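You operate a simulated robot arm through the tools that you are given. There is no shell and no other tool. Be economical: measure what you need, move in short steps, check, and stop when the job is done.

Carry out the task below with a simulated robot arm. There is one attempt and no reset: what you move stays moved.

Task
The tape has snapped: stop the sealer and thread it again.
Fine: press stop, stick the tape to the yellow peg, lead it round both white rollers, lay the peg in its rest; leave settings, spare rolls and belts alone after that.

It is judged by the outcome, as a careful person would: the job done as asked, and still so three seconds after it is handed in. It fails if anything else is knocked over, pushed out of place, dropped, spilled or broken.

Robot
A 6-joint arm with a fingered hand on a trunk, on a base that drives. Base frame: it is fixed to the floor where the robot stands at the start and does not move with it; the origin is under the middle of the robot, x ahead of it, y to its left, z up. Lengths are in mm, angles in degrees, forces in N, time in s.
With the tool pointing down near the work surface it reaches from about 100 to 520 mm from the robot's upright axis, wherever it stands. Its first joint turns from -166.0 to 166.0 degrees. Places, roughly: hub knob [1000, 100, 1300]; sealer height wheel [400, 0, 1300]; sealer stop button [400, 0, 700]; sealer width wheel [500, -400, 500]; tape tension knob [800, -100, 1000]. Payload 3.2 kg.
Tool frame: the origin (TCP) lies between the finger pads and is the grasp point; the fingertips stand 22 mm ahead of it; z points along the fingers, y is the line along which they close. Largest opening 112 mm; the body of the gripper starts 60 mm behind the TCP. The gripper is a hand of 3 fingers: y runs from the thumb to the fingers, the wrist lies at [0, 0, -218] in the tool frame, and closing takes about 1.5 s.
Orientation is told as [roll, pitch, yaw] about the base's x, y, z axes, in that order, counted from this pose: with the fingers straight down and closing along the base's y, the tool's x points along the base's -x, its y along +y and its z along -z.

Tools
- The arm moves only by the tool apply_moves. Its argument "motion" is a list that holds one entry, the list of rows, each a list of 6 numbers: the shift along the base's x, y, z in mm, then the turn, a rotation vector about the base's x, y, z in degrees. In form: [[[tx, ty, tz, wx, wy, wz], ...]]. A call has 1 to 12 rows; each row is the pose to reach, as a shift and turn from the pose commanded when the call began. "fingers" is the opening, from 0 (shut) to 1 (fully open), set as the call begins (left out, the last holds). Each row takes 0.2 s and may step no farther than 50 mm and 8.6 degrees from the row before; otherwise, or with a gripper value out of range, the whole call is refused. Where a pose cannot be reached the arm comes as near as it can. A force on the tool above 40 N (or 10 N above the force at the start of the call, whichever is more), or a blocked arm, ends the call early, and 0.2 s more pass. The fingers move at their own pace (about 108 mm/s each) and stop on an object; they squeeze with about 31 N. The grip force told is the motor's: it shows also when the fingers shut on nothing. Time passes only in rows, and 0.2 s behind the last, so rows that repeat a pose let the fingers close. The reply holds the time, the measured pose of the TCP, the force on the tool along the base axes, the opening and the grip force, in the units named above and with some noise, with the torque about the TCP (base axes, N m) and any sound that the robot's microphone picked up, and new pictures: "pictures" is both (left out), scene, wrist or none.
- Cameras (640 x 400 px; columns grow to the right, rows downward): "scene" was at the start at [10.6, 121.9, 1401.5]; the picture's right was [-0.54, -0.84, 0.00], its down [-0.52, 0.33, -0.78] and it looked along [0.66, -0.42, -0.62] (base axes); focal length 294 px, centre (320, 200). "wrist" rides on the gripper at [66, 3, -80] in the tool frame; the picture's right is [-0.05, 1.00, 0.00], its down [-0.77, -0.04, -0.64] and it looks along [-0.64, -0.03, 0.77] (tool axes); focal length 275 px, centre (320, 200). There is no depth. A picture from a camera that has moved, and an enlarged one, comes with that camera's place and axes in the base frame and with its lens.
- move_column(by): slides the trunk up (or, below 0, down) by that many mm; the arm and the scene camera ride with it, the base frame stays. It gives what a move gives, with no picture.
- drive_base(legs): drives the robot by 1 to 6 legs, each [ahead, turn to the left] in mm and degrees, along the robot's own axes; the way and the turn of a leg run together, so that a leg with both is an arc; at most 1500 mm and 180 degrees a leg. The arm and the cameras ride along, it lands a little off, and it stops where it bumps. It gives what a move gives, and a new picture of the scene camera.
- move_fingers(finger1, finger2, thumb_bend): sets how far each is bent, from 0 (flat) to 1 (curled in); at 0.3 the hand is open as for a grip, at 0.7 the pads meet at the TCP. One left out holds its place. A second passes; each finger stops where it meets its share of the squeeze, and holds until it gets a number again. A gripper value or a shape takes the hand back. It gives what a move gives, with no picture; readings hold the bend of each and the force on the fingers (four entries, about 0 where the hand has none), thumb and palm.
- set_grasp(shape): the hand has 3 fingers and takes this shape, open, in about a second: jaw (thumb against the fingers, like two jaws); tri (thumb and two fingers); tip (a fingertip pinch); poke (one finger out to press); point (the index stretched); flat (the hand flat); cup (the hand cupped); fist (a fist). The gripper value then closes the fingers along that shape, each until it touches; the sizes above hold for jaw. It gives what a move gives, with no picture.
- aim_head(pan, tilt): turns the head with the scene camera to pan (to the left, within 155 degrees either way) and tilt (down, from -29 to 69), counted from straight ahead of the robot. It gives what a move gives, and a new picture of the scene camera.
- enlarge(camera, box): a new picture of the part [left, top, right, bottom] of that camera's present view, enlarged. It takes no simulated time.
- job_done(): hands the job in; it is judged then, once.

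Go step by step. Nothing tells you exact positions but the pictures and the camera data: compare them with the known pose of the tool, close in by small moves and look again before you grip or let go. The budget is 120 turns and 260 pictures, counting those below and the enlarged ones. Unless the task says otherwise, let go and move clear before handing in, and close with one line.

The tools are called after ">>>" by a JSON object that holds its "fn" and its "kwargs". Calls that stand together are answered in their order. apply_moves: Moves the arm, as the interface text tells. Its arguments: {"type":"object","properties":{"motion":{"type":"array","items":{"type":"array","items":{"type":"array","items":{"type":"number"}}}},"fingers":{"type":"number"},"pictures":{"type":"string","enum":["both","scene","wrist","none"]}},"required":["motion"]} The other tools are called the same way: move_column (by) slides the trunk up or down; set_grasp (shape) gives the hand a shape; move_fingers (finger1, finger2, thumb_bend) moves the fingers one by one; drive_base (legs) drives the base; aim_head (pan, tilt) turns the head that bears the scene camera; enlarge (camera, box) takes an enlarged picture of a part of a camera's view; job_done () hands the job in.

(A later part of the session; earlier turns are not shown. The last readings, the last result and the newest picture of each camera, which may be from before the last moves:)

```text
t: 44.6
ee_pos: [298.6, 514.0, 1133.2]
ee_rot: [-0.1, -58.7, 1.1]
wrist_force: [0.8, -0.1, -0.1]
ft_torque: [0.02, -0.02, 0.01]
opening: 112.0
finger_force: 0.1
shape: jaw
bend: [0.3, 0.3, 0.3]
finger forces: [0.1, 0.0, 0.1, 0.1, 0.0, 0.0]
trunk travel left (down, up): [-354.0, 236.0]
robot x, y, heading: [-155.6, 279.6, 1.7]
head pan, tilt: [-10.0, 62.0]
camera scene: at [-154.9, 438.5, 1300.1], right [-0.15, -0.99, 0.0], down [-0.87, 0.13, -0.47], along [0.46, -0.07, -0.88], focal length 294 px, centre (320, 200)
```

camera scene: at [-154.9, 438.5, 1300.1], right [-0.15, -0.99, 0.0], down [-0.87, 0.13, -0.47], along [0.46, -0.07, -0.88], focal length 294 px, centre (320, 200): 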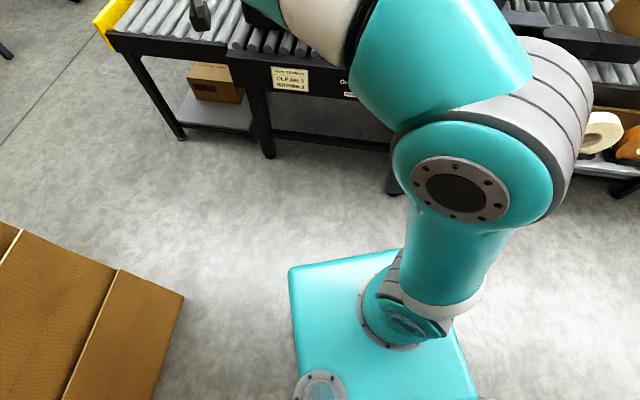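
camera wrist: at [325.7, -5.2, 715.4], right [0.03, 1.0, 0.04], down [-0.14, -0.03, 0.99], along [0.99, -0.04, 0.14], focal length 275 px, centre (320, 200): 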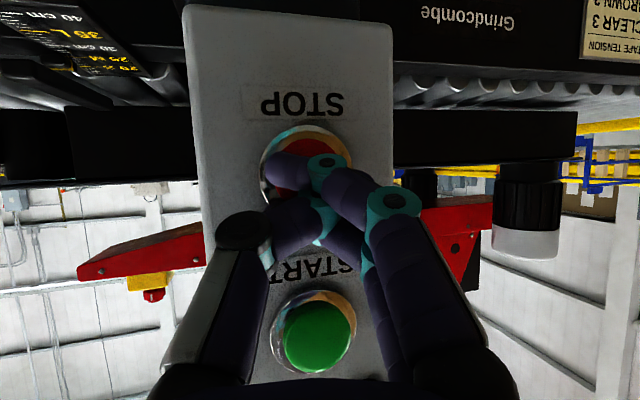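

Robot is at (-155,280), trunk box about ±180×195, conveyor front face triangulates to x≈745. I retract the arm a bit and drive forward to about (483,331).

>>> {"fn": "apply_moves", "kwargs": {"motion": [[[-20, -10, 10, 0, 0, 0], [-40, -30, 20, 0, 0, 0], [-60, -50, 30, 0, 0, 0], [-80, -70, 40, 0, 0, 0]]], "pictures": "none"}}

>>> {"fn": "drive_base", "kwargs": {"legs": [[0, 3.0], [400, 0]]}}

>>> {"fn": "aim_head", "kwargs": {"pan": -10, "tilt": 50}}

```text
t: 45.6
ee_pos: [217.9, 443.5, 1173.1]
ee_rot: [-0.3, -58.6, 1.1]
wrist_force: [0.2, 0.8, -0.4]
ft_torque: [-0.01, 0.03, 0.01]
opening: 112.0
finger_force: 0.0
shape: jaw
bend: [0.3, 0.3, 0.3]
finger forces: [0.0, 0.1, 0.0, 0.0, 0.0, 0.0]
trunk travel left (down, up): [-354.0, 236.0]
robot x, y, heading: [-150.6, 280.7, 1.4]
head pan, tilt: [-10.0, 62.0]
```

```text
t: 48.5
ee_pos: [616.4, 498.9, 1173.2]
ee_rot: [-0.2, -58.8, 4.5]
wrist_force: [-0.6, 0.1, 0.0]
ft_torque: [0.01, 0.0, -0.02]
opening: 112.1
finger_force: 0.1
shape: jaw
bend: [0.3, 0.3, 0.3]
finger forces: [0.0, 0.0, 0.0, 0.0, 0.0, 0.0]
trunk travel left (down, up): [-354.0, 236.0]
robot x, y, heading: [256.4, 316.4, 5.2]
head pan, tilt: [-10.0, 62.0]
camera scene: at [244.3, 472.6, 1300.1], right [-0.09, -1.0, 0.0], down [-0.88, 0.08, -0.47], along [0.47, -0.04, -0.88], focal length 294 px, centre (320, 200)
```

scene: 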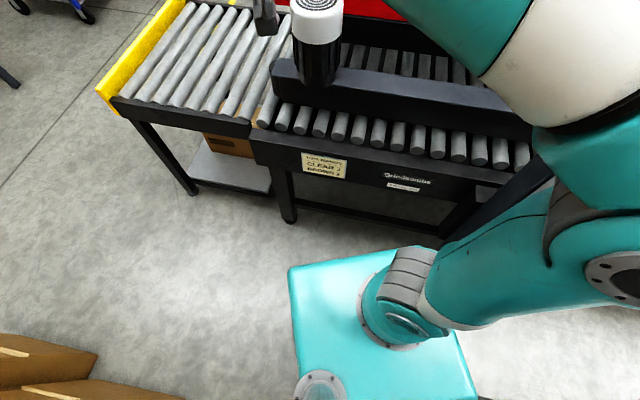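

```text
t: 49.3
ee_pos: [615.1, 497.7, 1171.7]
ee_rot: [-0.3, -58.8, 4.5]
wrist_force: [-0.3, -1.0, -0.3]
ft_torque: [0.01, 0.02, 0.0]
opening: 112.2
finger_force: 0.1
shape: jaw
bend: [0.3, 0.3, 0.3]
finger forces: [0.0, 0.1, 0.2, 0.0, 0.0, 0.0]
trunk travel left (down, up): [-354.0, 236.0]
robot x, y, heading: [256.9, 319.7, 4.8]
head pan, tilt: [-10.0, 50.0]
camera scene: at [256.8, 471.5, 1314.9], right [-0.09, -1.0, 0.0], down [-0.76, 0.07, -0.64], along [0.64, -0.06, -0.77], focal length 294 px, centre (320, 200)
```

scene: 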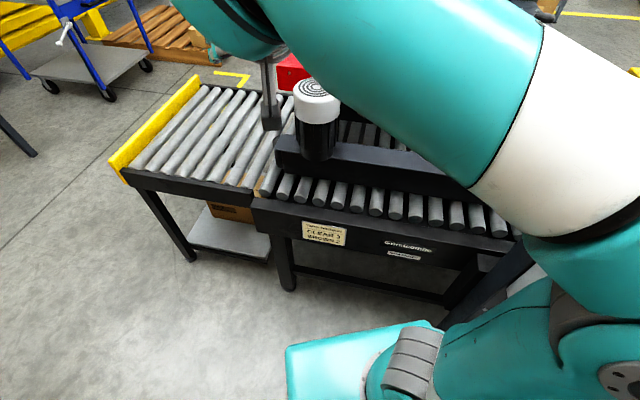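

Path is clear so far; continue 225 mm forward.

>>> {"fn": "drive_base", "kwargs": {"legs": [[225, 0]]}}

>>> {"fn": "aim_head", "kwargs": {"pan": -50, "tilt": 25}}

>>> {"fn": "enlarge", "kwargs": {"camera": "wrist", "box": [0, 0, 640, 400]}}

```text
t: 51.0
ee_pos: [838.3, 520.1, 1172.8]
ee_rot: [-0.2, -58.7, 4.7]
wrist_force: [-0.4, 0.0, 0.1]
ft_torque: [0.0, -0.02, -0.03]
opening: 111.9
finger_force: 0.1
shape: jaw
bend: [0.3, 0.3, 0.3]
finger forces: [0.0, 0.0, 0.0, 0.0, 0.0, 0.0]
trunk travel left (down, up): [-354.0, 236.0]
robot x, y, heading: [480.8, 332.6, 5.1]
head pan, tilt: [-10.0, 50.0]
camera scene: at [479.3, 491.3, 1315.0], right [-0.08, -1.0, 0.0], down [-0.76, 0.06, -0.64], along [0.64, -0.05, -0.77], focal length 294 px, centre (320, 200)
```

scene: 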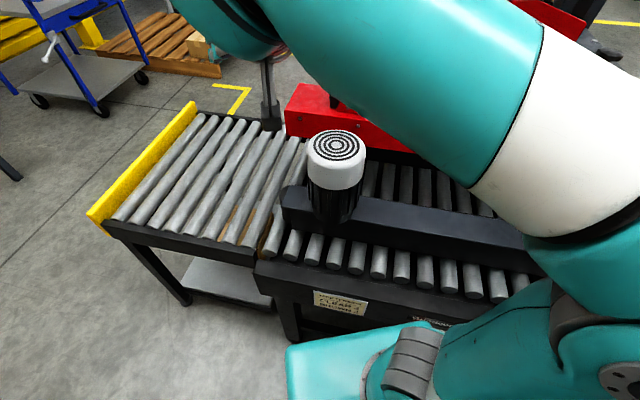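

```text
t: 52.0
ee_pos: [837.6, 520.3, 1173.3]
ee_rot: [-0.2, -58.7, 4.8]
wrist_force: [0.0, -0.4, -0.1]
ft_torque: [0.03, -0.01, 0.03]
opening: 111.7
finger_force: 0.0
shape: jaw
bend: [0.3, 0.3, 0.3]
finger forces: [0.0, 0.0, 0.0, 0.0, 0.0, 0.0]
trunk travel left (down, up): [-354.0, 236.0]
robot x, y, heading: [476.7, 339.4, 5.3]
head pan, tilt: [-50.0, 25.0]
camera scene: at [467.8, 432.9, 1352.4], right [-0.7, -0.71, 0.0], down [-0.3, 0.3, -0.91], along [0.64, -0.64, -0.42], focal length 294 px, centre (320, 200)
```

scene: 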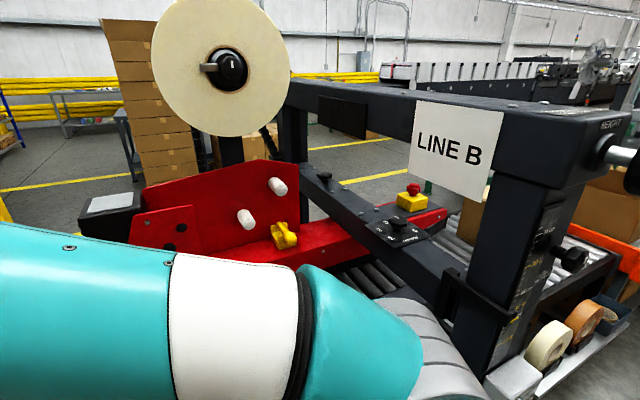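

```text
1.00 times, centred on (320, 200) of wrist (not enlarged: the box is as wide or as high as the picture)
camera zoom: at [735.0, 514.5, 1157.4], right [-0.05, 1.0, 0.04], down [-0.14, -0.04, 0.99], along [0.99, 0.05, 0.14], focal length 275 px, centre (320, 200)
```

zoom: 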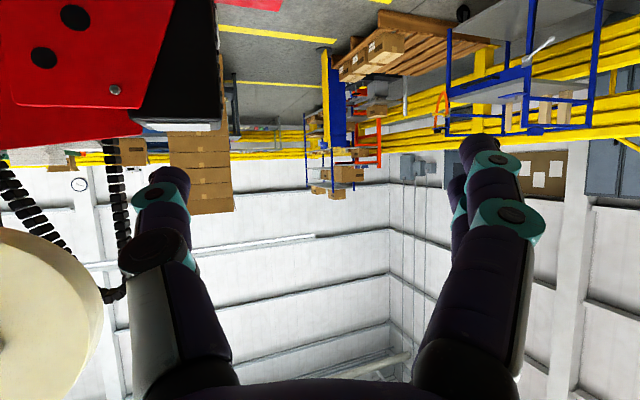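

Excellent side view. The lower beam is at y≲-85, clear of the peg. Zoom on peg, rollers and roll.

>>> {"fn": "enlarge", "kwargs": {"camera": "scene", "box": [210, 160, 338, 260]}}

>>> {"fn": "enlarge", "kwargs": {"camera": "scene", "box": [140, 0, 320, 150]}}

```text
4.00 times, centred on (274, 210) of scene
camera zoom: at [467.8, 432.9, 1352.4], right [-0.7, -0.71, 0.0], down [-0.3, 0.3, -0.91], along [0.64, -0.64, -0.42], focal length 1178 px, centre (504, 160)
```

zoom: 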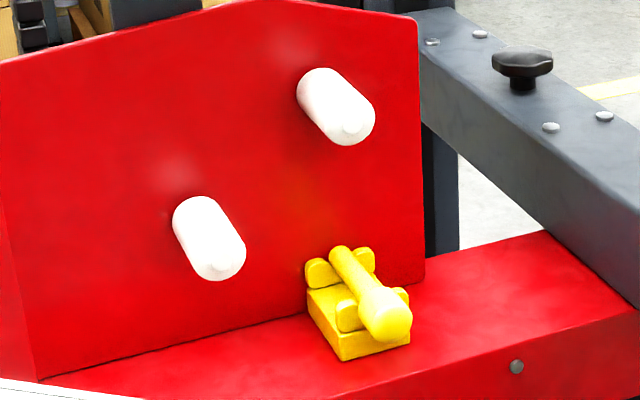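

```text
2.67 times, centred on (230, 75) of scene
camera zoom: at [467.8, 432.9, 1352.4], right [-0.7, -0.71, 0.0], down [-0.3, 0.3, -0.91], along [0.64, -0.64, -0.42], focal length 785 px, centre (560, 533)
```

zoom: 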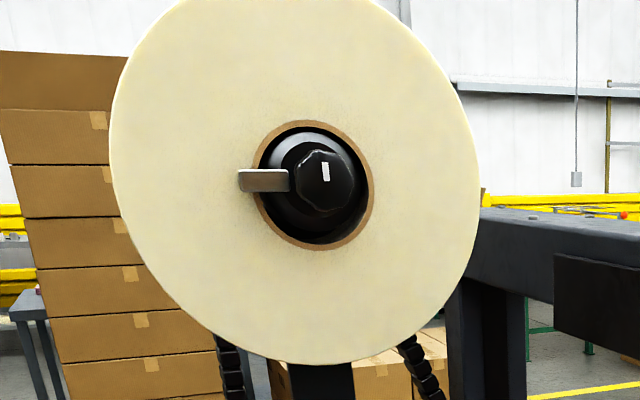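

Ball of the peg triangulates well to (947,53,966), pin pointing along yaw ≈ -17° to its tip at (1024,30,969). Rollers' ends: R1 (980,47,1081), R2 (990,129,1013); roll centre ≈(1015,135,1347), R≈128. I now swing the open hand over to in front of the peg, still high.

>>> {"fn": "apply_moves", "kwargs": {"motion": [[[-5, -40, 0, -0.3, -3, -2.7], [-10, -80, 0, -0.65, -5.9, -5.4], [-15, -120, 0, -1, -8.9, -8.1], [-20, -160, 0, -1.3, -11.8, -10.8], [-25, -200, 0, -1.6, -14.7, -13.6], [-30, -240, 0, -2, -17.7, -16.3], [-35, -280, 0, -2.3, -20.6, -19], [-40, -320, 0, -2.6, -23.6, -21.7], [-40, -320, 0, -2.6, -23.6, -21.7]]], "fingers": 1}}

```text
t: 53.2
ee_pos: [827.6, 438.9, 1148.9]
ee_rot: [-9.1, -67.3, 18.7]
wrist_force: [0.7, 1.3, 0.8]
ft_torque: [0.03, -0.01, 0.0]
opening: 112.1
finger_force: 0.0
shape: jaw
bend: [0.3, 0.3, 0.3]
finger forces: [0.0, 0.0, 0.0, 0.0, 0.0, 0.0]
trunk travel left (down, up): [-354.0, 236.0]
robot x, y, heading: [480.2, 332.4, 5.0]
head pan, tilt: [-50.0, 25.0]
stopped in row 5: the arm was blocked; the commanded pose is now the measured one
camera scene: at [467.9, 432.8, 1351.6], right [-0.71, -0.71, 0.0], down [-0.3, 0.3, -0.91], along [0.64, -0.64, -0.42], focal length 294 px, centre (320, 200)
camera wrist: at [729.0, 422.1, 1117.0], right [-0.16, 0.99, -0.02], down [-0.29, -0.03, 0.96], along [0.94, 0.16, 0.29], focal length 275 px, centre (320, 200)
```

scene: 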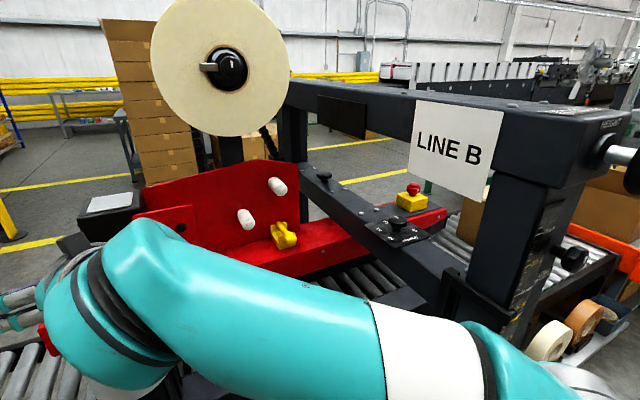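
wrist: 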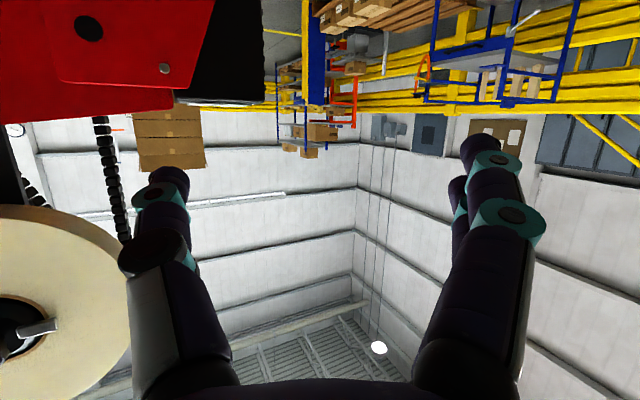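

The arm reports blocked; I check where the elbow is relative to the gantry mast.

>>> {"fn": "aim_head", "kwargs": {"pan": -75, "tilt": 50}}

>>> {"fn": "aim_head", "kwargs": {"pan": -30, "tilt": 60}}

```text
t: 54.1
ee_pos: [828.1, 438.5, 1148.3]
ee_rot: [-9.3, -67.1, 19.0]
wrist_force: [0.4, 0.1, -0.3]
ft_torque: [0.0, -0.01, 0.02]
opening: 111.9
finger_force: 0.0
shape: jaw
bend: [0.3, 0.3, 0.3]
finger forces: [0.0, 0.0, 0.0, 0.1, 0.0, 0.0]
trunk travel left (down, up): [-354.0, 236.0]
robot x, y, heading: [476.8, 332.4, 5.1]
head pan, tilt: [-75.0, 50.0]
camera scene: at [429.0, 425.5, 1315.5], right [-0.94, -0.35, 0.0], down [-0.26, 0.72, -0.64], along [0.22, -0.6, -0.77], focal length 294 px, centre (320, 200)
```

scene: 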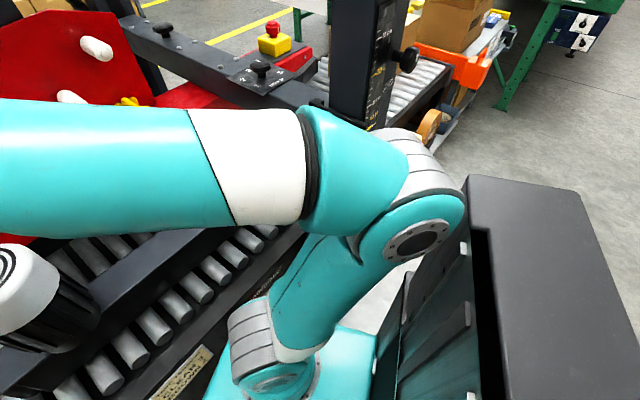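

```text
t: 55.2
ee_pos: [828.9, 438.9, 1147.6]
ee_rot: [-9.3, -67.1, 18.7]
wrist_force: [0.0, -1.2, -0.7]
ft_torque: [0.02, 0.02, 0.03]
opening: 112.1
finger_force: 0.1
shape: jaw
bend: [0.3, 0.3, 0.3]
finger forces: [0.0, 0.0, 0.1, 0.0, 0.0, 0.1]
trunk travel left (down, up): [-354.0, 236.0]
robot x, y, heading: [479.5, 336.2, 5.1]
head pan, tilt: [-30.0, 60.0]
camera scene: at [462.9, 469.7, 1302.6], right [-0.42, -0.91, 0.0], down [-0.79, 0.36, -0.5], along [0.45, -0.21, -0.87], focal length 294 px, centre (320, 200)
```

scene: 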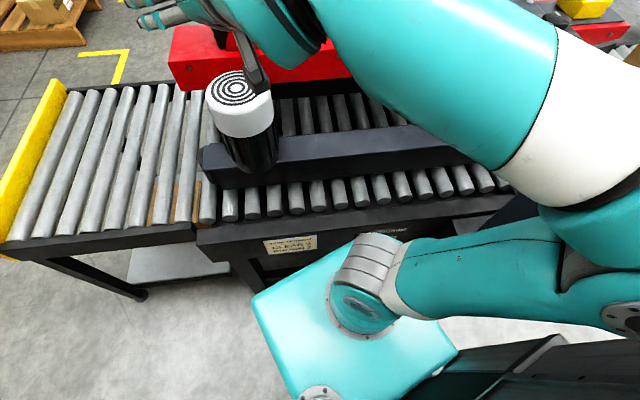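

The elbow is folded against the robot's own column; the stance is too close and the wrong azimuth. I back up, turn right ~40°, so the work is ahead of the arm.

>>> {"fn": "drive_base", "kwargs": {"legs": [[-65, 0], [0, -40], [-45, 0]]}}

>>> {"fn": "aim_head", "kwargs": {"pan": -10, "tilt": 35}}

```text
t: 58.0
ee_pos: [758.8, 206.0, 1145.1]
ee_rot: [-9.3, -66.8, -17.5]
wrist_force: [-0.7, -0.3, 0.2]
ft_torque: [-0.01, -0.02, -0.02]
opening: 111.7
finger_force: 0.0
shape: jaw
bend: [0.3, 0.3, 0.3]
finger forces: [0.0, 0.1, 0.0, 0.1, 0.1, 0.1]
trunk travel left (down, up): [-354.0, 236.0]
robot x, y, heading: [417.0, 329.8, -31.2]
head pan, tilt: [-30.0, 60.0]
stopped in leg 2: the robot was blocked; the commanded pose is now the measured one
camera scene: at [480.0, 447.4, 1302.4], right [-0.88, -0.48, 0.0], down [-0.42, 0.76, -0.5], along [0.24, -0.44, -0.87], focal length 294 px, centre (320, 200)
```

scene: 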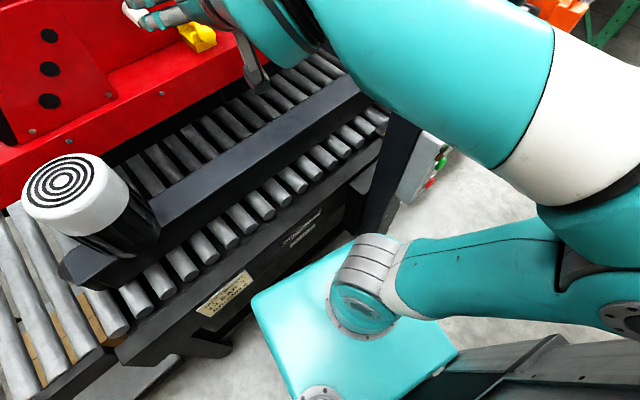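

```text
t: 58.9
ee_pos: [757.7, 205.4, 1146.6]
ee_rot: [-9.5, -66.9, -17.5]
wrist_force: [0.8, -0.3, -0.5]
ft_torque: [0.0, 0.01, -0.01]
opening: 111.7
finger_force: 0.1
shape: jaw
bend: [0.3, 0.3, 0.3]
finger forces: [0.0, 0.0, 0.1, 0.0, 0.0, 0.1]
trunk travel left (down, up): [-354.0, 236.0]
robot x, y, heading: [414.5, 331.0, -31.2]
head pan, tilt: [-10.0, 35.0]
camera scene: at [514.0, 447.8, 1336.7], right [-0.66, -0.75, 0.0], down [-0.43, 0.38, -0.82], along [0.62, -0.54, -0.57], focal length 294 px, centre (320, 200)
```

scene: 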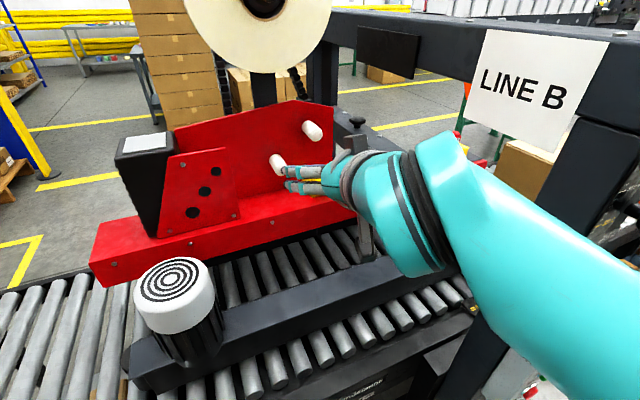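

The turn bumped at -31°; I back away along the heading.

>>> {"fn": "drive_base", "kwargs": {"legs": [[-60, 0]]}}

>>> {"fn": "aim_head", "kwargs": {"pan": -70, "tilt": 45}}

```text
t: 59.8
ee_pos: [706.5, 236.9, 1146.1]
ee_rot: [-9.6, -66.8, -17.5]
wrist_force: [0.3, -0.5, -0.3]
ft_torque: [0.0, 0.01, 0.0]
opening: 112.2
finger_force: 0.0
shape: jaw
bend: [0.3, 0.3, 0.3]
finger forces: [0.0, 0.1, 0.1, 0.1, 0.0, 0.0]
trunk travel left (down, up): [-354.0, 236.0]
robot x, y, heading: [367.1, 361.1, -31.2]
head pan, tilt: [-10.0, 35.0]
camera scene: at [462.4, 479.0, 1336.7], right [-0.66, -0.75, 0.0], down [-0.43, 0.38, -0.82], along [0.62, -0.54, -0.57], focal length 294 px, centre (320, 200)
```

scene: 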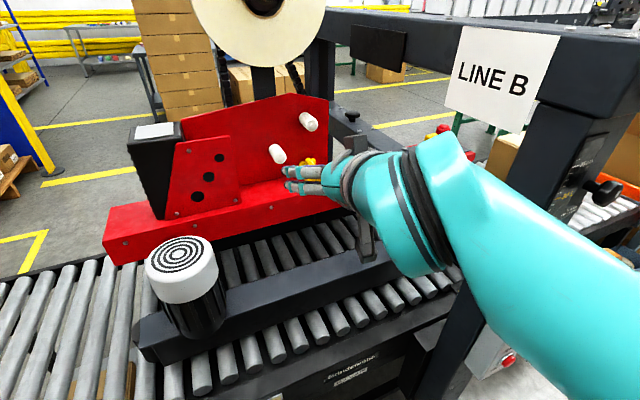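

```text
t: 61.1
ee_pos: [706.5, 236.3, 1145.8]
ee_rot: [-9.5, -66.8, -17.6]
wrist_force: [-0.3, -0.9, -0.3]
ft_torque: [0.0, -0.01, 0.04]
opening: 112.2
finger_force: 0.1
shape: jaw
bend: [0.3, 0.3, 0.3]
finger forces: [0.0, 0.0, 0.0, 0.1, 0.0, 0.1]
trunk travel left (down, up): [-354.0, 236.0]
robot x, y, heading: [361.4, 363.2, -31.3]
head pan, tilt: [-70.0, 45.0]
camera scene: at [380.6, 457.0, 1321.9], right [-0.98, 0.19, 0.0], down [0.14, 0.69, -0.71], along [-0.14, -0.69, -0.71], focal length 294 px, centre (320, 200)
```

scene: 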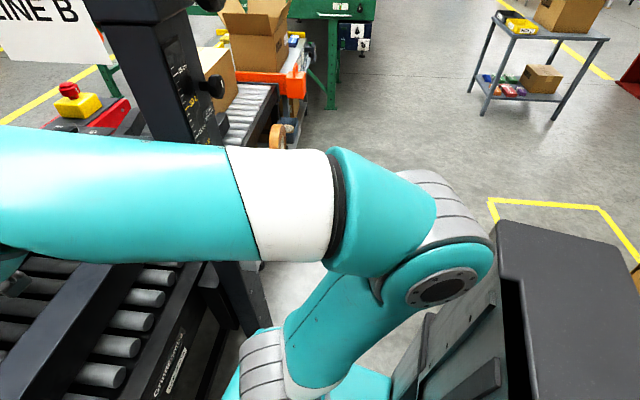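

Now extend the arm forward-right to in front of the peg (still high) and level the hand's roll.

>>> {"fn": "apply_moves", "kwargs": {"motion": [[[25, -26, 0, 0.6, -0.2, 1.5], [50, -52, 0, 1.2, -0.4, 2.9], [75, -78, 0, 1.8, -0.5, 4.4], [100, -104, 0, 2.4, -0.7, 5.8], [125, -130, 0, 3, -0.9, 7.2], [150, -155, 0, 3.6, -1.1, 8.7], [150, -155, 0, 3.6, -1.1, 8.7]]], "fingers": 1}}

```text
t: 62.7
ee_pos: [857.6, 80.6, 1144.8]
ee_rot: [0.2, -66.8, -17.6]
wrist_force: [-0.1, -1.0, -0.4]
ft_torque: [0.0, -0.01, -0.01]
opening: 112.0
finger_force: 0.0
shape: jaw
bend: [0.3, 0.3, 0.3]
finger forces: [0.1, 0.0, 0.1, 0.0, 0.0, 0.0]
trunk travel left (down, up): [-354.0, 236.0]
robot x, y, heading: [363.9, 361.8, -31.0]
head pan, tilt: [-70.0, 45.0]
camera scene: at [380.7, 456.8, 1321.9], right [-0.98, 0.19, 0.0], down [0.14, 0.69, -0.71], along [-0.14, -0.69, -0.71], focal length 294 px, centre (320, 200)
camera wrist: at [763.1, 113.2, 1115.2], right [0.32, 0.95, 0.04], down [-0.28, 0.05, 0.96], along [0.91, -0.32, 0.28], focal length 275 px, centre (320, 200)
```

scene: 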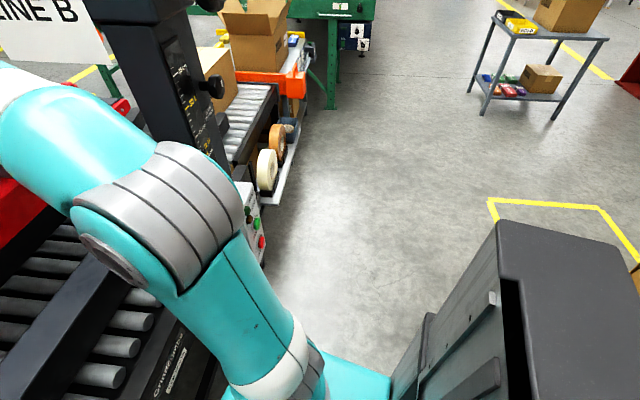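
wrist: 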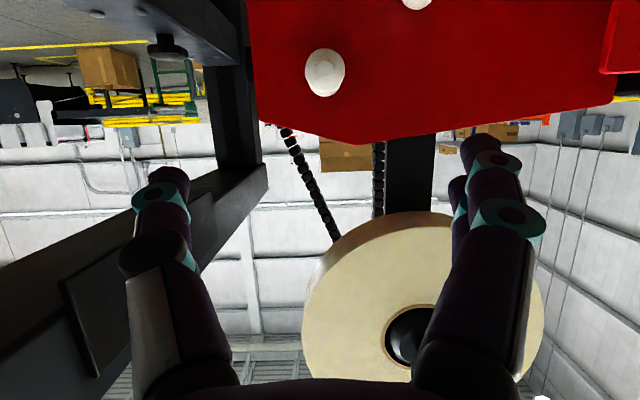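

Good posture. Lower the trunk and look at the peg from both cameras.

>>> {"fn": "move_column", "kwargs": {"by": -135}}

>>> {"fn": "aim_head", "kwargs": {"pan": 5, "tilt": 25}}

>>> {"fn": "enlarge", "kwargs": {"camera": "wrist", "box": [0, 0, 640, 400]}}

```text
t: 64.4
ee_pos: [857.1, 80.1, 1009.5]
ee_rot: [0.1, -66.8, -17.6]
wrist_force: [0.3, 0.5, 0.5]
ft_torque: [0.02, 0.0, 0.0]
opening: 112.2
finger_force: 0.2
shape: jaw
bend: [0.3, 0.3, 0.3]
finger forces: [0.0, 0.1, 0.0, 0.1, 0.0, 0.1]
trunk travel left (down, up): [-219.0, 371.0]
robot x, y, heading: [361.5, 361.6, -31.2]
head pan, tilt: [-70.0, 45.0]
```

```text
t: 65.8
ee_pos: [858.0, 80.8, 1009.8]
ee_rot: [0.2, -66.8, -17.6]
wrist_force: [-0.5, 0.1, 0.4]
ft_torque: [-0.02, 0.02, -0.01]
opening: 112.0
finger_force: 0.0
shape: jaw
bend: [0.3, 0.3, 0.3]
finger forces: [0.0, 0.0, 0.0, 0.0, 0.1, 0.0]
trunk travel left (down, up): [-219.0, 371.0]
robot x, y, heading: [365.2, 361.4, -30.9]
head pan, tilt: [5.0, 25.0]
camera scene: at [478.9, 496.2, 1217.4], right [-0.44, -0.9, 0.0], down [-0.38, 0.19, -0.91], along [0.81, -0.4, -0.42], focal length 294 px, centre (320, 200)
```

scene: 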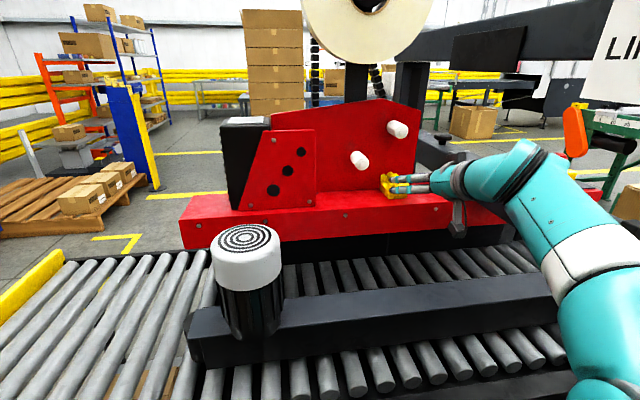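

```text
1.00 times, centred on (320, 200) of wrist (not enlarged: the box is as wide or as high as the picture)
camera zoom: at [762.8, 113.7, 980.4], right [0.32, 0.95, 0.04], down [-0.28, 0.05, 0.96], along [0.91, -0.32, 0.28], focal length 275 px, centre (320, 200)
```

zoom: 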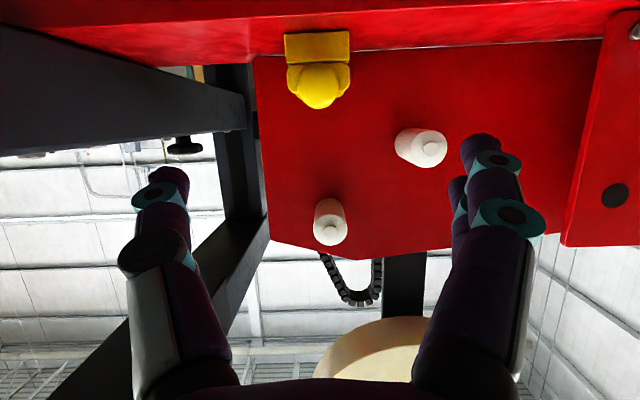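

>>> {"fn": "enlarge", "kwargs": {"camera": "wrist", "box": [240, 20, 400, 120]}}

>>> {"fn": "enlarge", "kwargs": {"camera": "scene", "box": [330, 100, 490, 230]}}

```text
4.00 times, centred on (320, 70) of wrist
camera zoom: at [762.8, 113.7, 980.4], right [0.32, 0.95, 0.04], down [-0.28, 0.05, 0.96], along [0.91, -0.32, 0.28], focal length 1101 px, centre (320, 720)
```

zoom: 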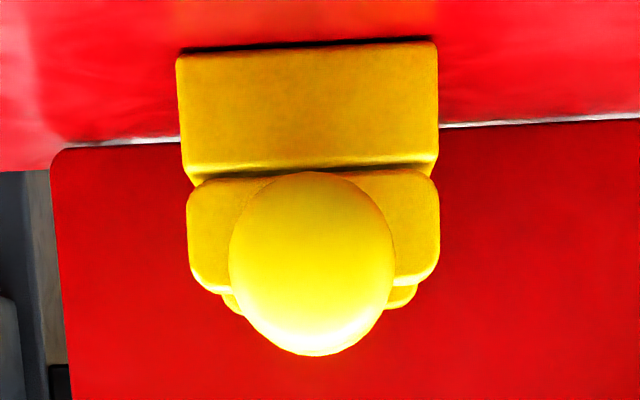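

```text
3.08 times, centred on (410, 165) of scene
camera zoom: at [478.9, 496.2, 1217.4], right [-0.44, -0.9, 0.0], down [-0.38, 0.19, -0.91], along [0.81, -0.4, -0.42], focal length 906 px, centre (43, 308)
```

zoom: 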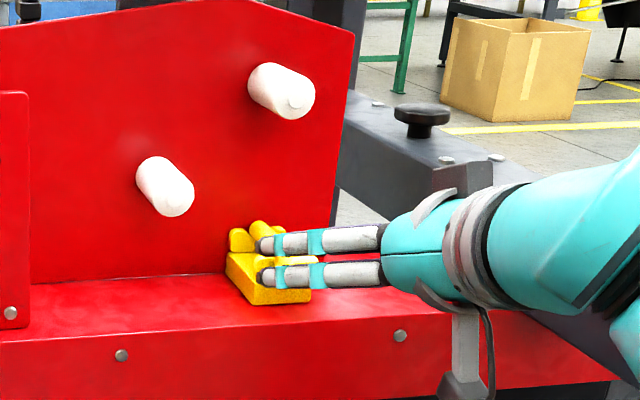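

Ball centre ≈(947,52,960), Ø27, block face ≈10-15 mm ahead of it. Advance to a close pre-grasp first.

>>> {"fn": "apply_moves", "kwargs": {"motion": [[[17, -5, -12, 0, 0, 0], [34, -10, -25, 0, 0, 0], [48, -15, -32, 0, 0, 0], [48, -15, -32, 0, 0, 0]]], "fingers": 0.8}}

>>> {"fn": "enlarge", "kwargs": {"camera": "scene", "box": [350, 140, 450, 220]}}

```text
t: 66.8
ee_pos: [905.6, 65.8, 977.3]
ee_rot: [0.2, -66.8, -17.6]
wrist_force: [-0.4, -0.5, -0.3]
ft_torque: [0.02, 0.06, -0.02]
opening: 89.9
finger_force: 0.0
shape: jaw
bend: [0.59, 0.59, 0.55]
finger forces: [0.0, 0.0, 0.1, 0.0, 0.0, 0.0]
trunk travel left (down, up): [-219.0, 371.0]
robot x, y, heading: [362.4, 361.7, -31.0]
head pan, tilt: [5.0, 25.0]
camera scene: at [479.0, 496.2, 1217.4], right [-0.44, -0.9, 0.0], down [-0.38, 0.19, -0.91], along [0.81, -0.4, -0.42], focal length 294 px, centre (320, 200)
camera wrist: at [811.3, 98.4, 947.9], right [0.32, 0.95, 0.04], down [-0.28, 0.05, 0.96], along [0.91, -0.32, 0.28], focal length 275 px, centre (320, 200)
```

scene: 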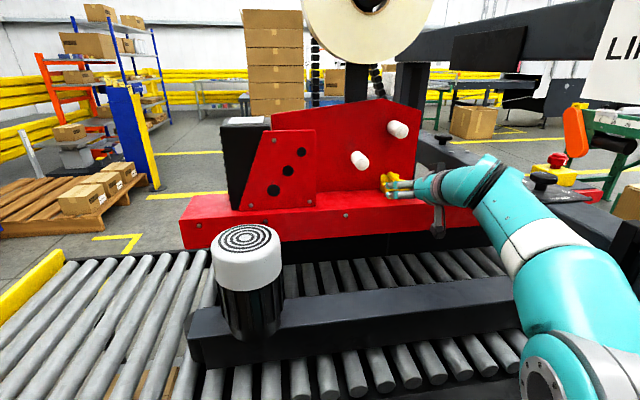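
wrist: 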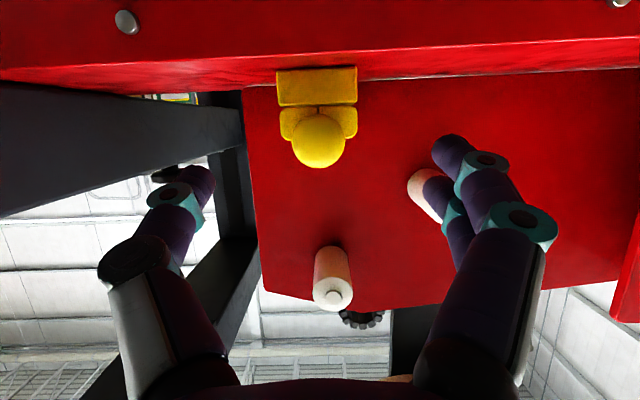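

```text
5.00 times, centred on (400, 180) of scene
camera zoom: at [479.0, 496.2, 1217.4], right [-0.44, -0.9, 0.0], down [-0.38, 0.19, -0.91], along [0.81, -0.4, -0.42], focal length 1472 px, centre (-80, 300)
```

zoom: 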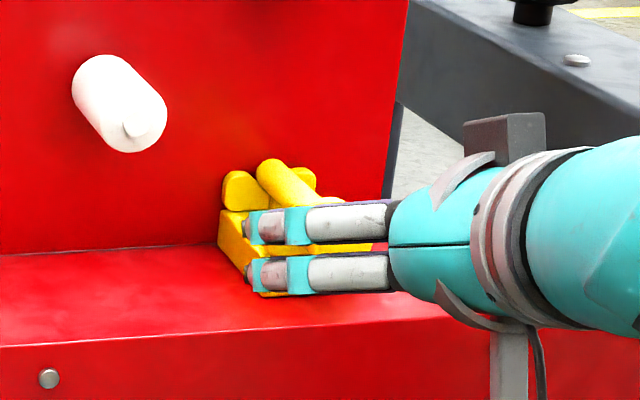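

Centred on the ball. Final approach, then close.

>>> {"fn": "apply_moves", "kwargs": {"motion": [[[10, -3, -4, 0, 0, 0], [20, -6.5, -7, 0, 0, 0], [28, -9.5, -11, 0, 0, 0], [28, -9.5, -11, 0, 0, 0]]], "fingers": 0.8}}

>>> {"fn": "enlarge", "kwargs": {"camera": "wrist", "box": [220, 60, 460, 210]}}

```text
t: 67.8
ee_pos: [933.7, 55.8, 965.9]
ee_rot: [0.1, -66.8, -17.5]
wrist_force: [-0.9, -0.5, 0.4]
ft_torque: [-0.04, 0.0, 0.03]
opening: 89.7
finger_force: 0.0
shape: jaw
bend: [0.59, 0.59, 0.55]
finger forces: [0.0, 0.0, 0.0, 0.1, 0.1, 0.0]
trunk travel left (down, up): [-219.0, 371.0]
robot x, y, heading: [365.8, 357.4, -30.9]
head pan, tilt: [5.0, 25.0]
camera scene: at [479.0, 496.2, 1217.5], right [-0.44, -0.9, 0.0], down [-0.38, 0.19, -0.91], along [0.81, -0.4, -0.42], focal length 294 px, centre (320, 200)
camera wrist: at [839.1, 89.1, 936.2], right [0.32, 0.95, 0.04], down [-0.28, 0.05, 0.96], along [0.91, -0.32, 0.28], focal length 275 px, centre (320, 200)
```

scene: 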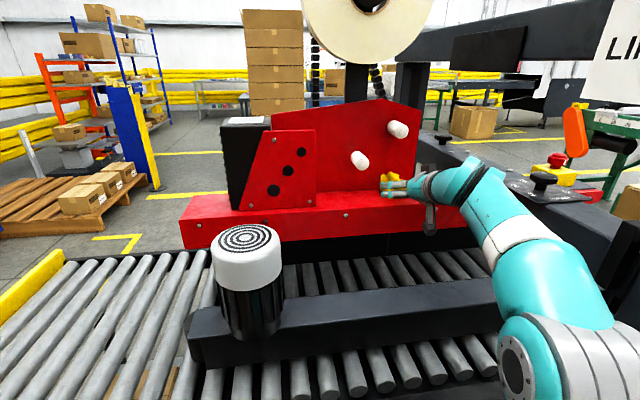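
wrist: 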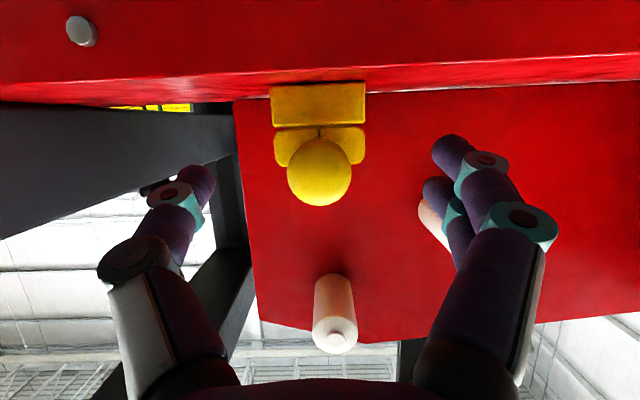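

```text
2.67 times, centred on (340, 135) of wrist
camera zoom: at [839.1, 89.1, 936.2], right [0.32, 0.95, 0.04], down [-0.28, 0.05, 0.96], along [0.91, -0.32, 0.28], focal length 734 px, centre (267, 373)
```

zoom: 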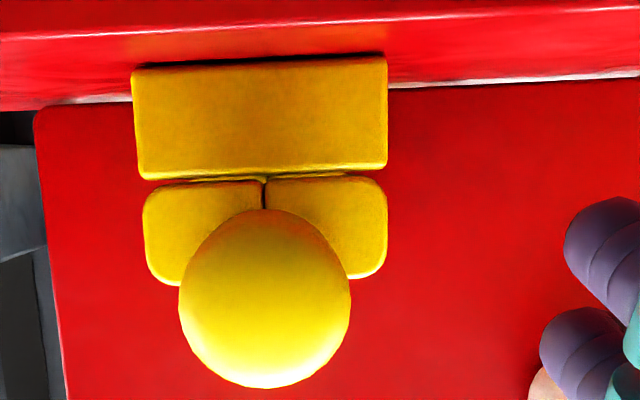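

Ball is on the tool axis, 16 mm ahead of the TCP. Nudge 3 mm in and close.

>>> {"fn": "apply_moves", "kwargs": {"motion": [[[2.6, -0.8, -1.2, 0, 0, 0], [2.6, -0.8, -1.2, 0, 0, 0], [2.6, -0.8, -1.2, 0, 0, 0], [2.6, -0.8, -1.2, 0, 0, 0], [2.6, -0.8, -1.2, 0, 0, 0], [2.6, -0.8, -1.2, 0, 0, 0], [2.6, -0.8, -1.2, 0, 0, 0], [2.6, -0.8, -1.2, 0, 0, 0]]], "fingers": 0}}

>>> {"fn": "enlarge", "kwargs": {"camera": "scene", "box": [350, 140, 450, 220]}}

```text
t: 69.6
ee_pos: [936.2, 55.2, 965.4]
ee_rot: [0.1, -66.8, -17.7]
wrist_force: [1.5, -0.1, 1.1]
ft_torque: [-0.05, -0.05, 0.02]
opening: 19.9
finger_force: 31.4
shape: jaw
bend: [0.73, 0.73, 0.7]
finger forces: [14.6, 14.9, 0.0, 0.1, 27.6, 0.0]
trunk travel left (down, up): [-219.0, 371.0]
robot x, y, heading: [363.6, 361.1, -31.0]
head pan, tilt: [5.0, 25.0]
camera scene: at [478.9, 496.3, 1217.5], right [-0.44, -0.9, 0.0], down [-0.38, 0.19, -0.91], along [0.81, -0.4, -0.42], focal length 294 px, centre (320, 200)
camera wrist: at [841.9, 88.4, 935.9], right [0.32, 0.95, 0.04], down [-0.28, 0.05, 0.96], along [0.91, -0.32, 0.28], focal length 275 px, centre (320, 200)
```

scene: 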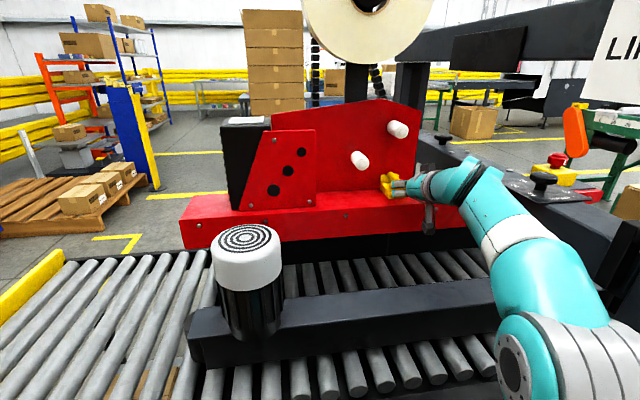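
wrist: 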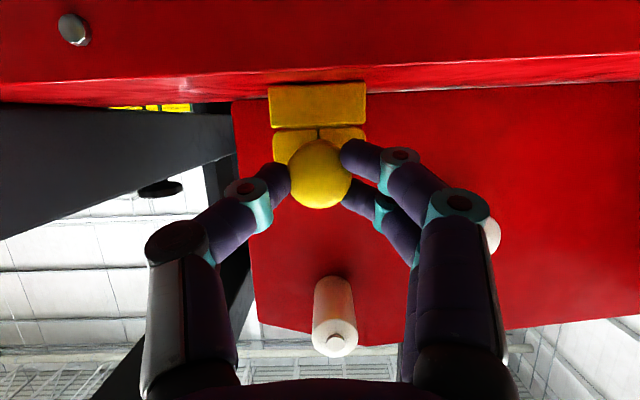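

```text
5.00 times, centred on (400, 180) of scene
camera zoom: at [478.9, 496.3, 1217.5], right [-0.44, -0.9, 0.0], down [-0.38, 0.19, -0.91], along [0.81, -0.4, -0.42], focal length 1472 px, centre (-80, 300)
```

zoom: 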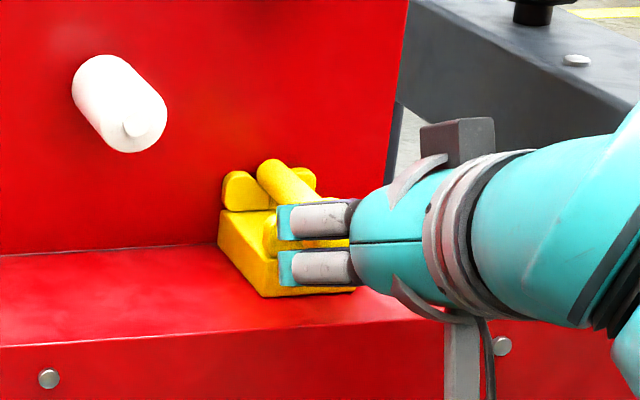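

Peg gripped with three even contacts. Lift slowly.

>>> {"fn": "apply_moves", "kwargs": {"motion": [[[0, 0, 5, 0, 0, 0], [0, 0, 12, 0, 0, 0], [0, 0, 22, 0, 0, 0], [0, 0, 32, 0, 0, 0], [0, 0, 40, 0, 0, 0], [0, 0, 40, 0, 0, 0]]]}}

>>> {"fn": "enlarge", "kwargs": {"camera": "scene", "box": [350, 120, 450, 200]}}

```text
t: 71.0
ee_pos: [936.3, 56.1, 1005.3]
ee_rot: [0.2, -66.7, -17.6]
wrist_force: [0.1, -0.6, 0.5]
ft_torque: [0.0, 0.06, 0.02]
opening: 19.5
finger_force: 31.2
shape: jaw
bend: [0.73, 0.73, 0.7]
finger forces: [14.8, 13.7, 0.1, 0.1, 27.4, 0.1]
trunk travel left (down, up): [-219.0, 371.0]
robot x, y, heading: [367.9, 365.8, -31.2]
head pan, tilt: [5.0, 25.0]
camera scene: at [479.1, 496.2, 1217.4], right [-0.44, -0.9, 0.0], down [-0.38, 0.19, -0.91], along [0.81, -0.4, -0.42], focal length 294 px, centre (320, 200)
camera wrist: at [841.4, 88.9, 976.7], right [0.32, 0.95, 0.04], down [-0.28, 0.05, 0.96], along [0.91, -0.32, 0.28], focal length 275 px, centre (320, 200)
```

scene: 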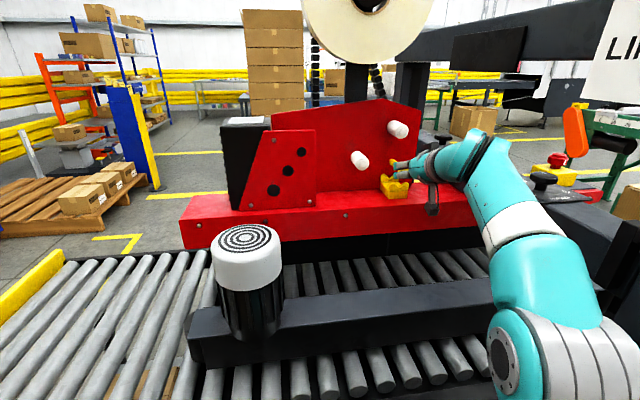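
wrist: 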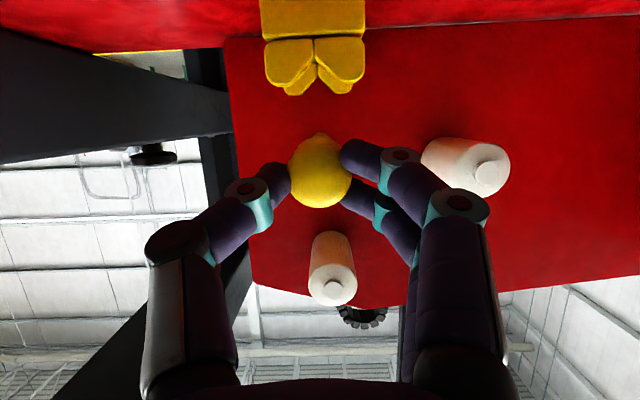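

```text
5.00 times, centred on (400, 160) of scene
camera zoom: at [479.1, 496.2, 1217.4], right [-0.44, -0.9, 0.0], down [-0.38, 0.19, -0.91], along [0.81, -0.4, -0.42], focal length 1472 px, centre (-80, 400)
```

zoom: 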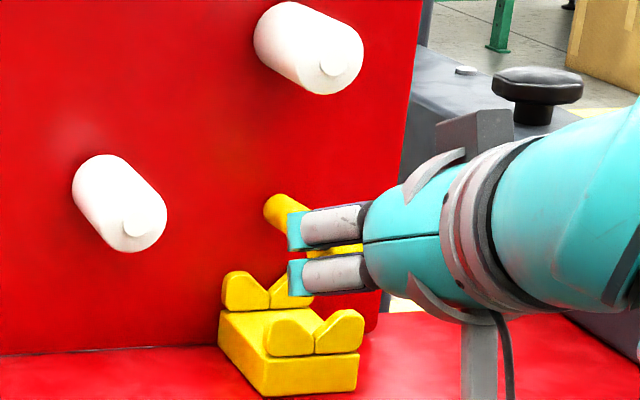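

Peg is out cleanly. Pull back, raise the trunk, and turn the pin parallel to x.

>>> {"fn": "apply_moves", "kwargs": {"motion": [[[-30, 8, 0, 0, 0, 0], [-65, 18, 5, 0, 0, 0], [-100, 28, 10, 0, 0, 0]]], "pictures": "none"}}

>>> {"fn": "move_column", "kwargs": {"by": 150}}

>>> {"fn": "apply_moves", "kwargs": {"motion": [[[5, 5, 0, 0, 0, 4.4], [10, 10, 0, 0, 0, 8.8], [10, 15, 0, 0, 0, 13.2], [10, 20, 0, 0, 0, 17.6], [10, 20, 0, 0, 0, 17.6]]]}}

>>> {"fn": "aim_head", "kwargs": {"pan": 2, "tilt": 15}}

```text
t: 71.8
ee_pos: [834.6, 83.3, 1018.3]
ee_rot: [0.1, -66.8, -17.5]
wrist_force: [-0.6, -0.3, -1.8]
ft_torque: [0.0, 0.07, 0.03]
opening: 19.6
finger_force: 30.7
shape: jaw
bend: [0.73, 0.73, 0.7]
finger forces: [14.9, 14.0, 0.0, 0.1, 27.4, 0.1]
trunk travel left (down, up): [-219.0, 371.0]
robot x, y, heading: [365.3, 357.9, -31.0]
head pan, tilt: [5.0, 25.0]
```

```text
t: 73.6
ee_pos: [835.9, 82.7, 1168.4]
ee_rot: [0.1, -66.8, -17.6]
wrist_force: [0.3, -0.3, -0.7]
ft_torque: [0.03, 0.04, -0.02]
opening: 19.4
finger_force: 30.7
shape: jaw
bend: [0.73, 0.73, 0.7]
finger forces: [15.0, 13.9, 0.1, 0.0, 27.3, 0.0]
trunk travel left (down, up): [-369.0, 221.0]
robot x, y, heading: [360.2, 362.5, -31.2]
head pan, tilt: [5.0, 25.0]
```

```text
t: 74.8
ee_pos: [846.2, 102.2, 1168.4]
ee_rot: [0.2, -66.8, 0.1]
wrist_force: [-0.3, 0.0, -0.8]
ft_torque: [0.03, 0.03, 0.02]
opening: 19.4
finger_force: 31.5
shape: jaw
bend: [0.73, 0.73, 0.7]
finger forces: [15.8, 14.4, 0.0, 0.0, 27.3, 0.0]
trunk travel left (down, up): [-369.0, 221.0]
robot x, y, heading: [362.9, 360.3, -31.0]
head pan, tilt: [5.0, 25.0]
camera scene: at [479.1, 496.2, 1367.5], right [-0.44, -0.9, 0.0], down [-0.38, 0.19, -0.91], along [0.81, -0.4, -0.42], focal length 294 px, centre (320, 200)
camera wrist: at [745.7, 105.7, 1138.7], right [0.01, 1.0, 0.04], down [-0.28, -0.04, 0.96], along [0.96, -0.03, 0.28], focal length 275 px, centre (320, 200)
```

scene: 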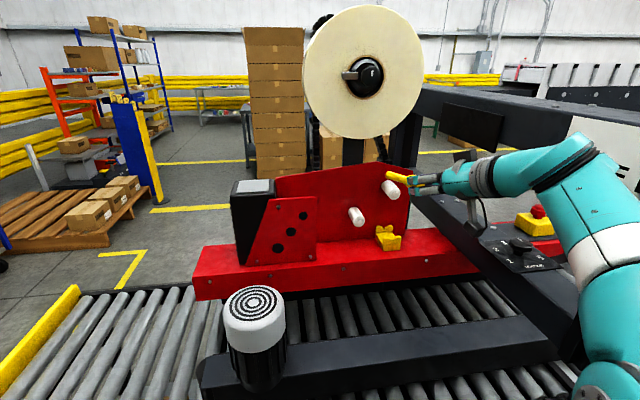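
wrist: 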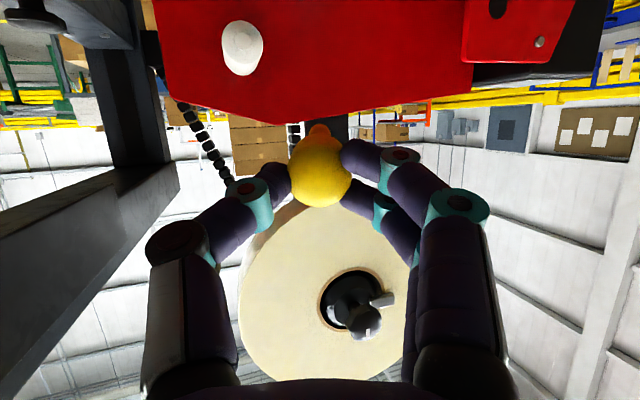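

```text
t: 75.5
ee_pos: [845.8, 102.9, 1168.0]
ee_rot: [0.0, -66.8, -0.1]
wrist_force: [0.0, -0.4, -0.4]
ft_torque: [0.0, 0.03, -0.03]
opening: 19.5
finger_force: 30.7
shape: jaw
bend: [0.73, 0.73, 0.7]
finger forces: [15.8, 14.3, 0.1, 0.0, 27.4, 0.1]
trunk travel left (down, up): [-369.0, 221.0]
robot x, y, heading: [368.5, 362.3, -31.1]
head pan, tilt: [2.0, 15.0]
camera scene: at [477.9, 491.4, 1383.6], right [-0.49, -0.87, 0.0], down [-0.23, 0.13, -0.97], along [0.84, -0.47, -0.26], focal length 294 px, centre (320, 200)
```

scene: 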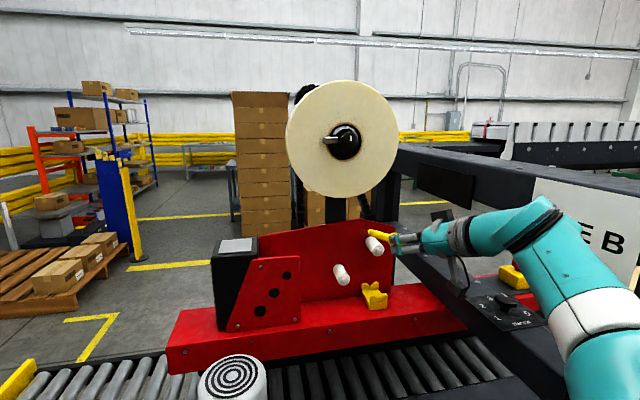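

>>> {"fn": "enlarge", "kwargs": {"camera": "wrist", "box": [220, 120, 440, 390]}}

>>> {"fn": "enlarge", "kwargs": {"camera": "scene", "box": [270, 60, 430, 290]}}

```text
1.48 times, centred on (330, 255) of wrist
camera zoom: at [745.6, 105.7, 1138.7], right [0.02, 1.0, 0.04], down [-0.28, -0.04, 0.96], along [0.96, -0.03, 0.28], focal length 408 px, centre (305, 118)
```

zoom: 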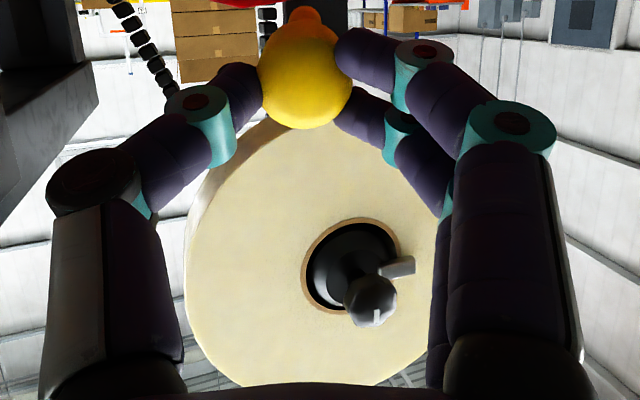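

```text
1.74 times, centred on (350, 175) of scene
camera zoom: at [477.9, 491.4, 1383.6], right [-0.49, -0.87, 0.0], down [-0.23, 0.13, -0.97], along [0.84, -0.47, -0.26], focal length 512 px, centre (268, 244)
```

zoom: 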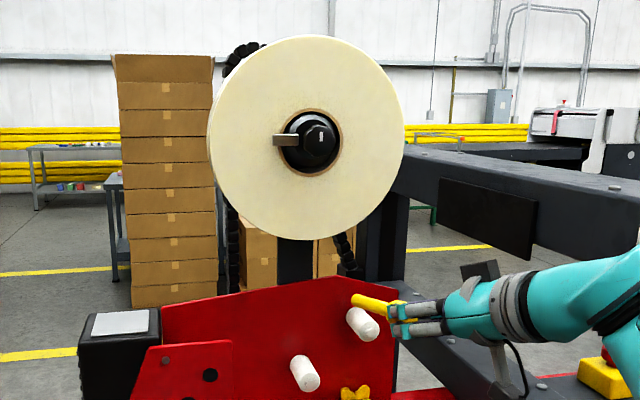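

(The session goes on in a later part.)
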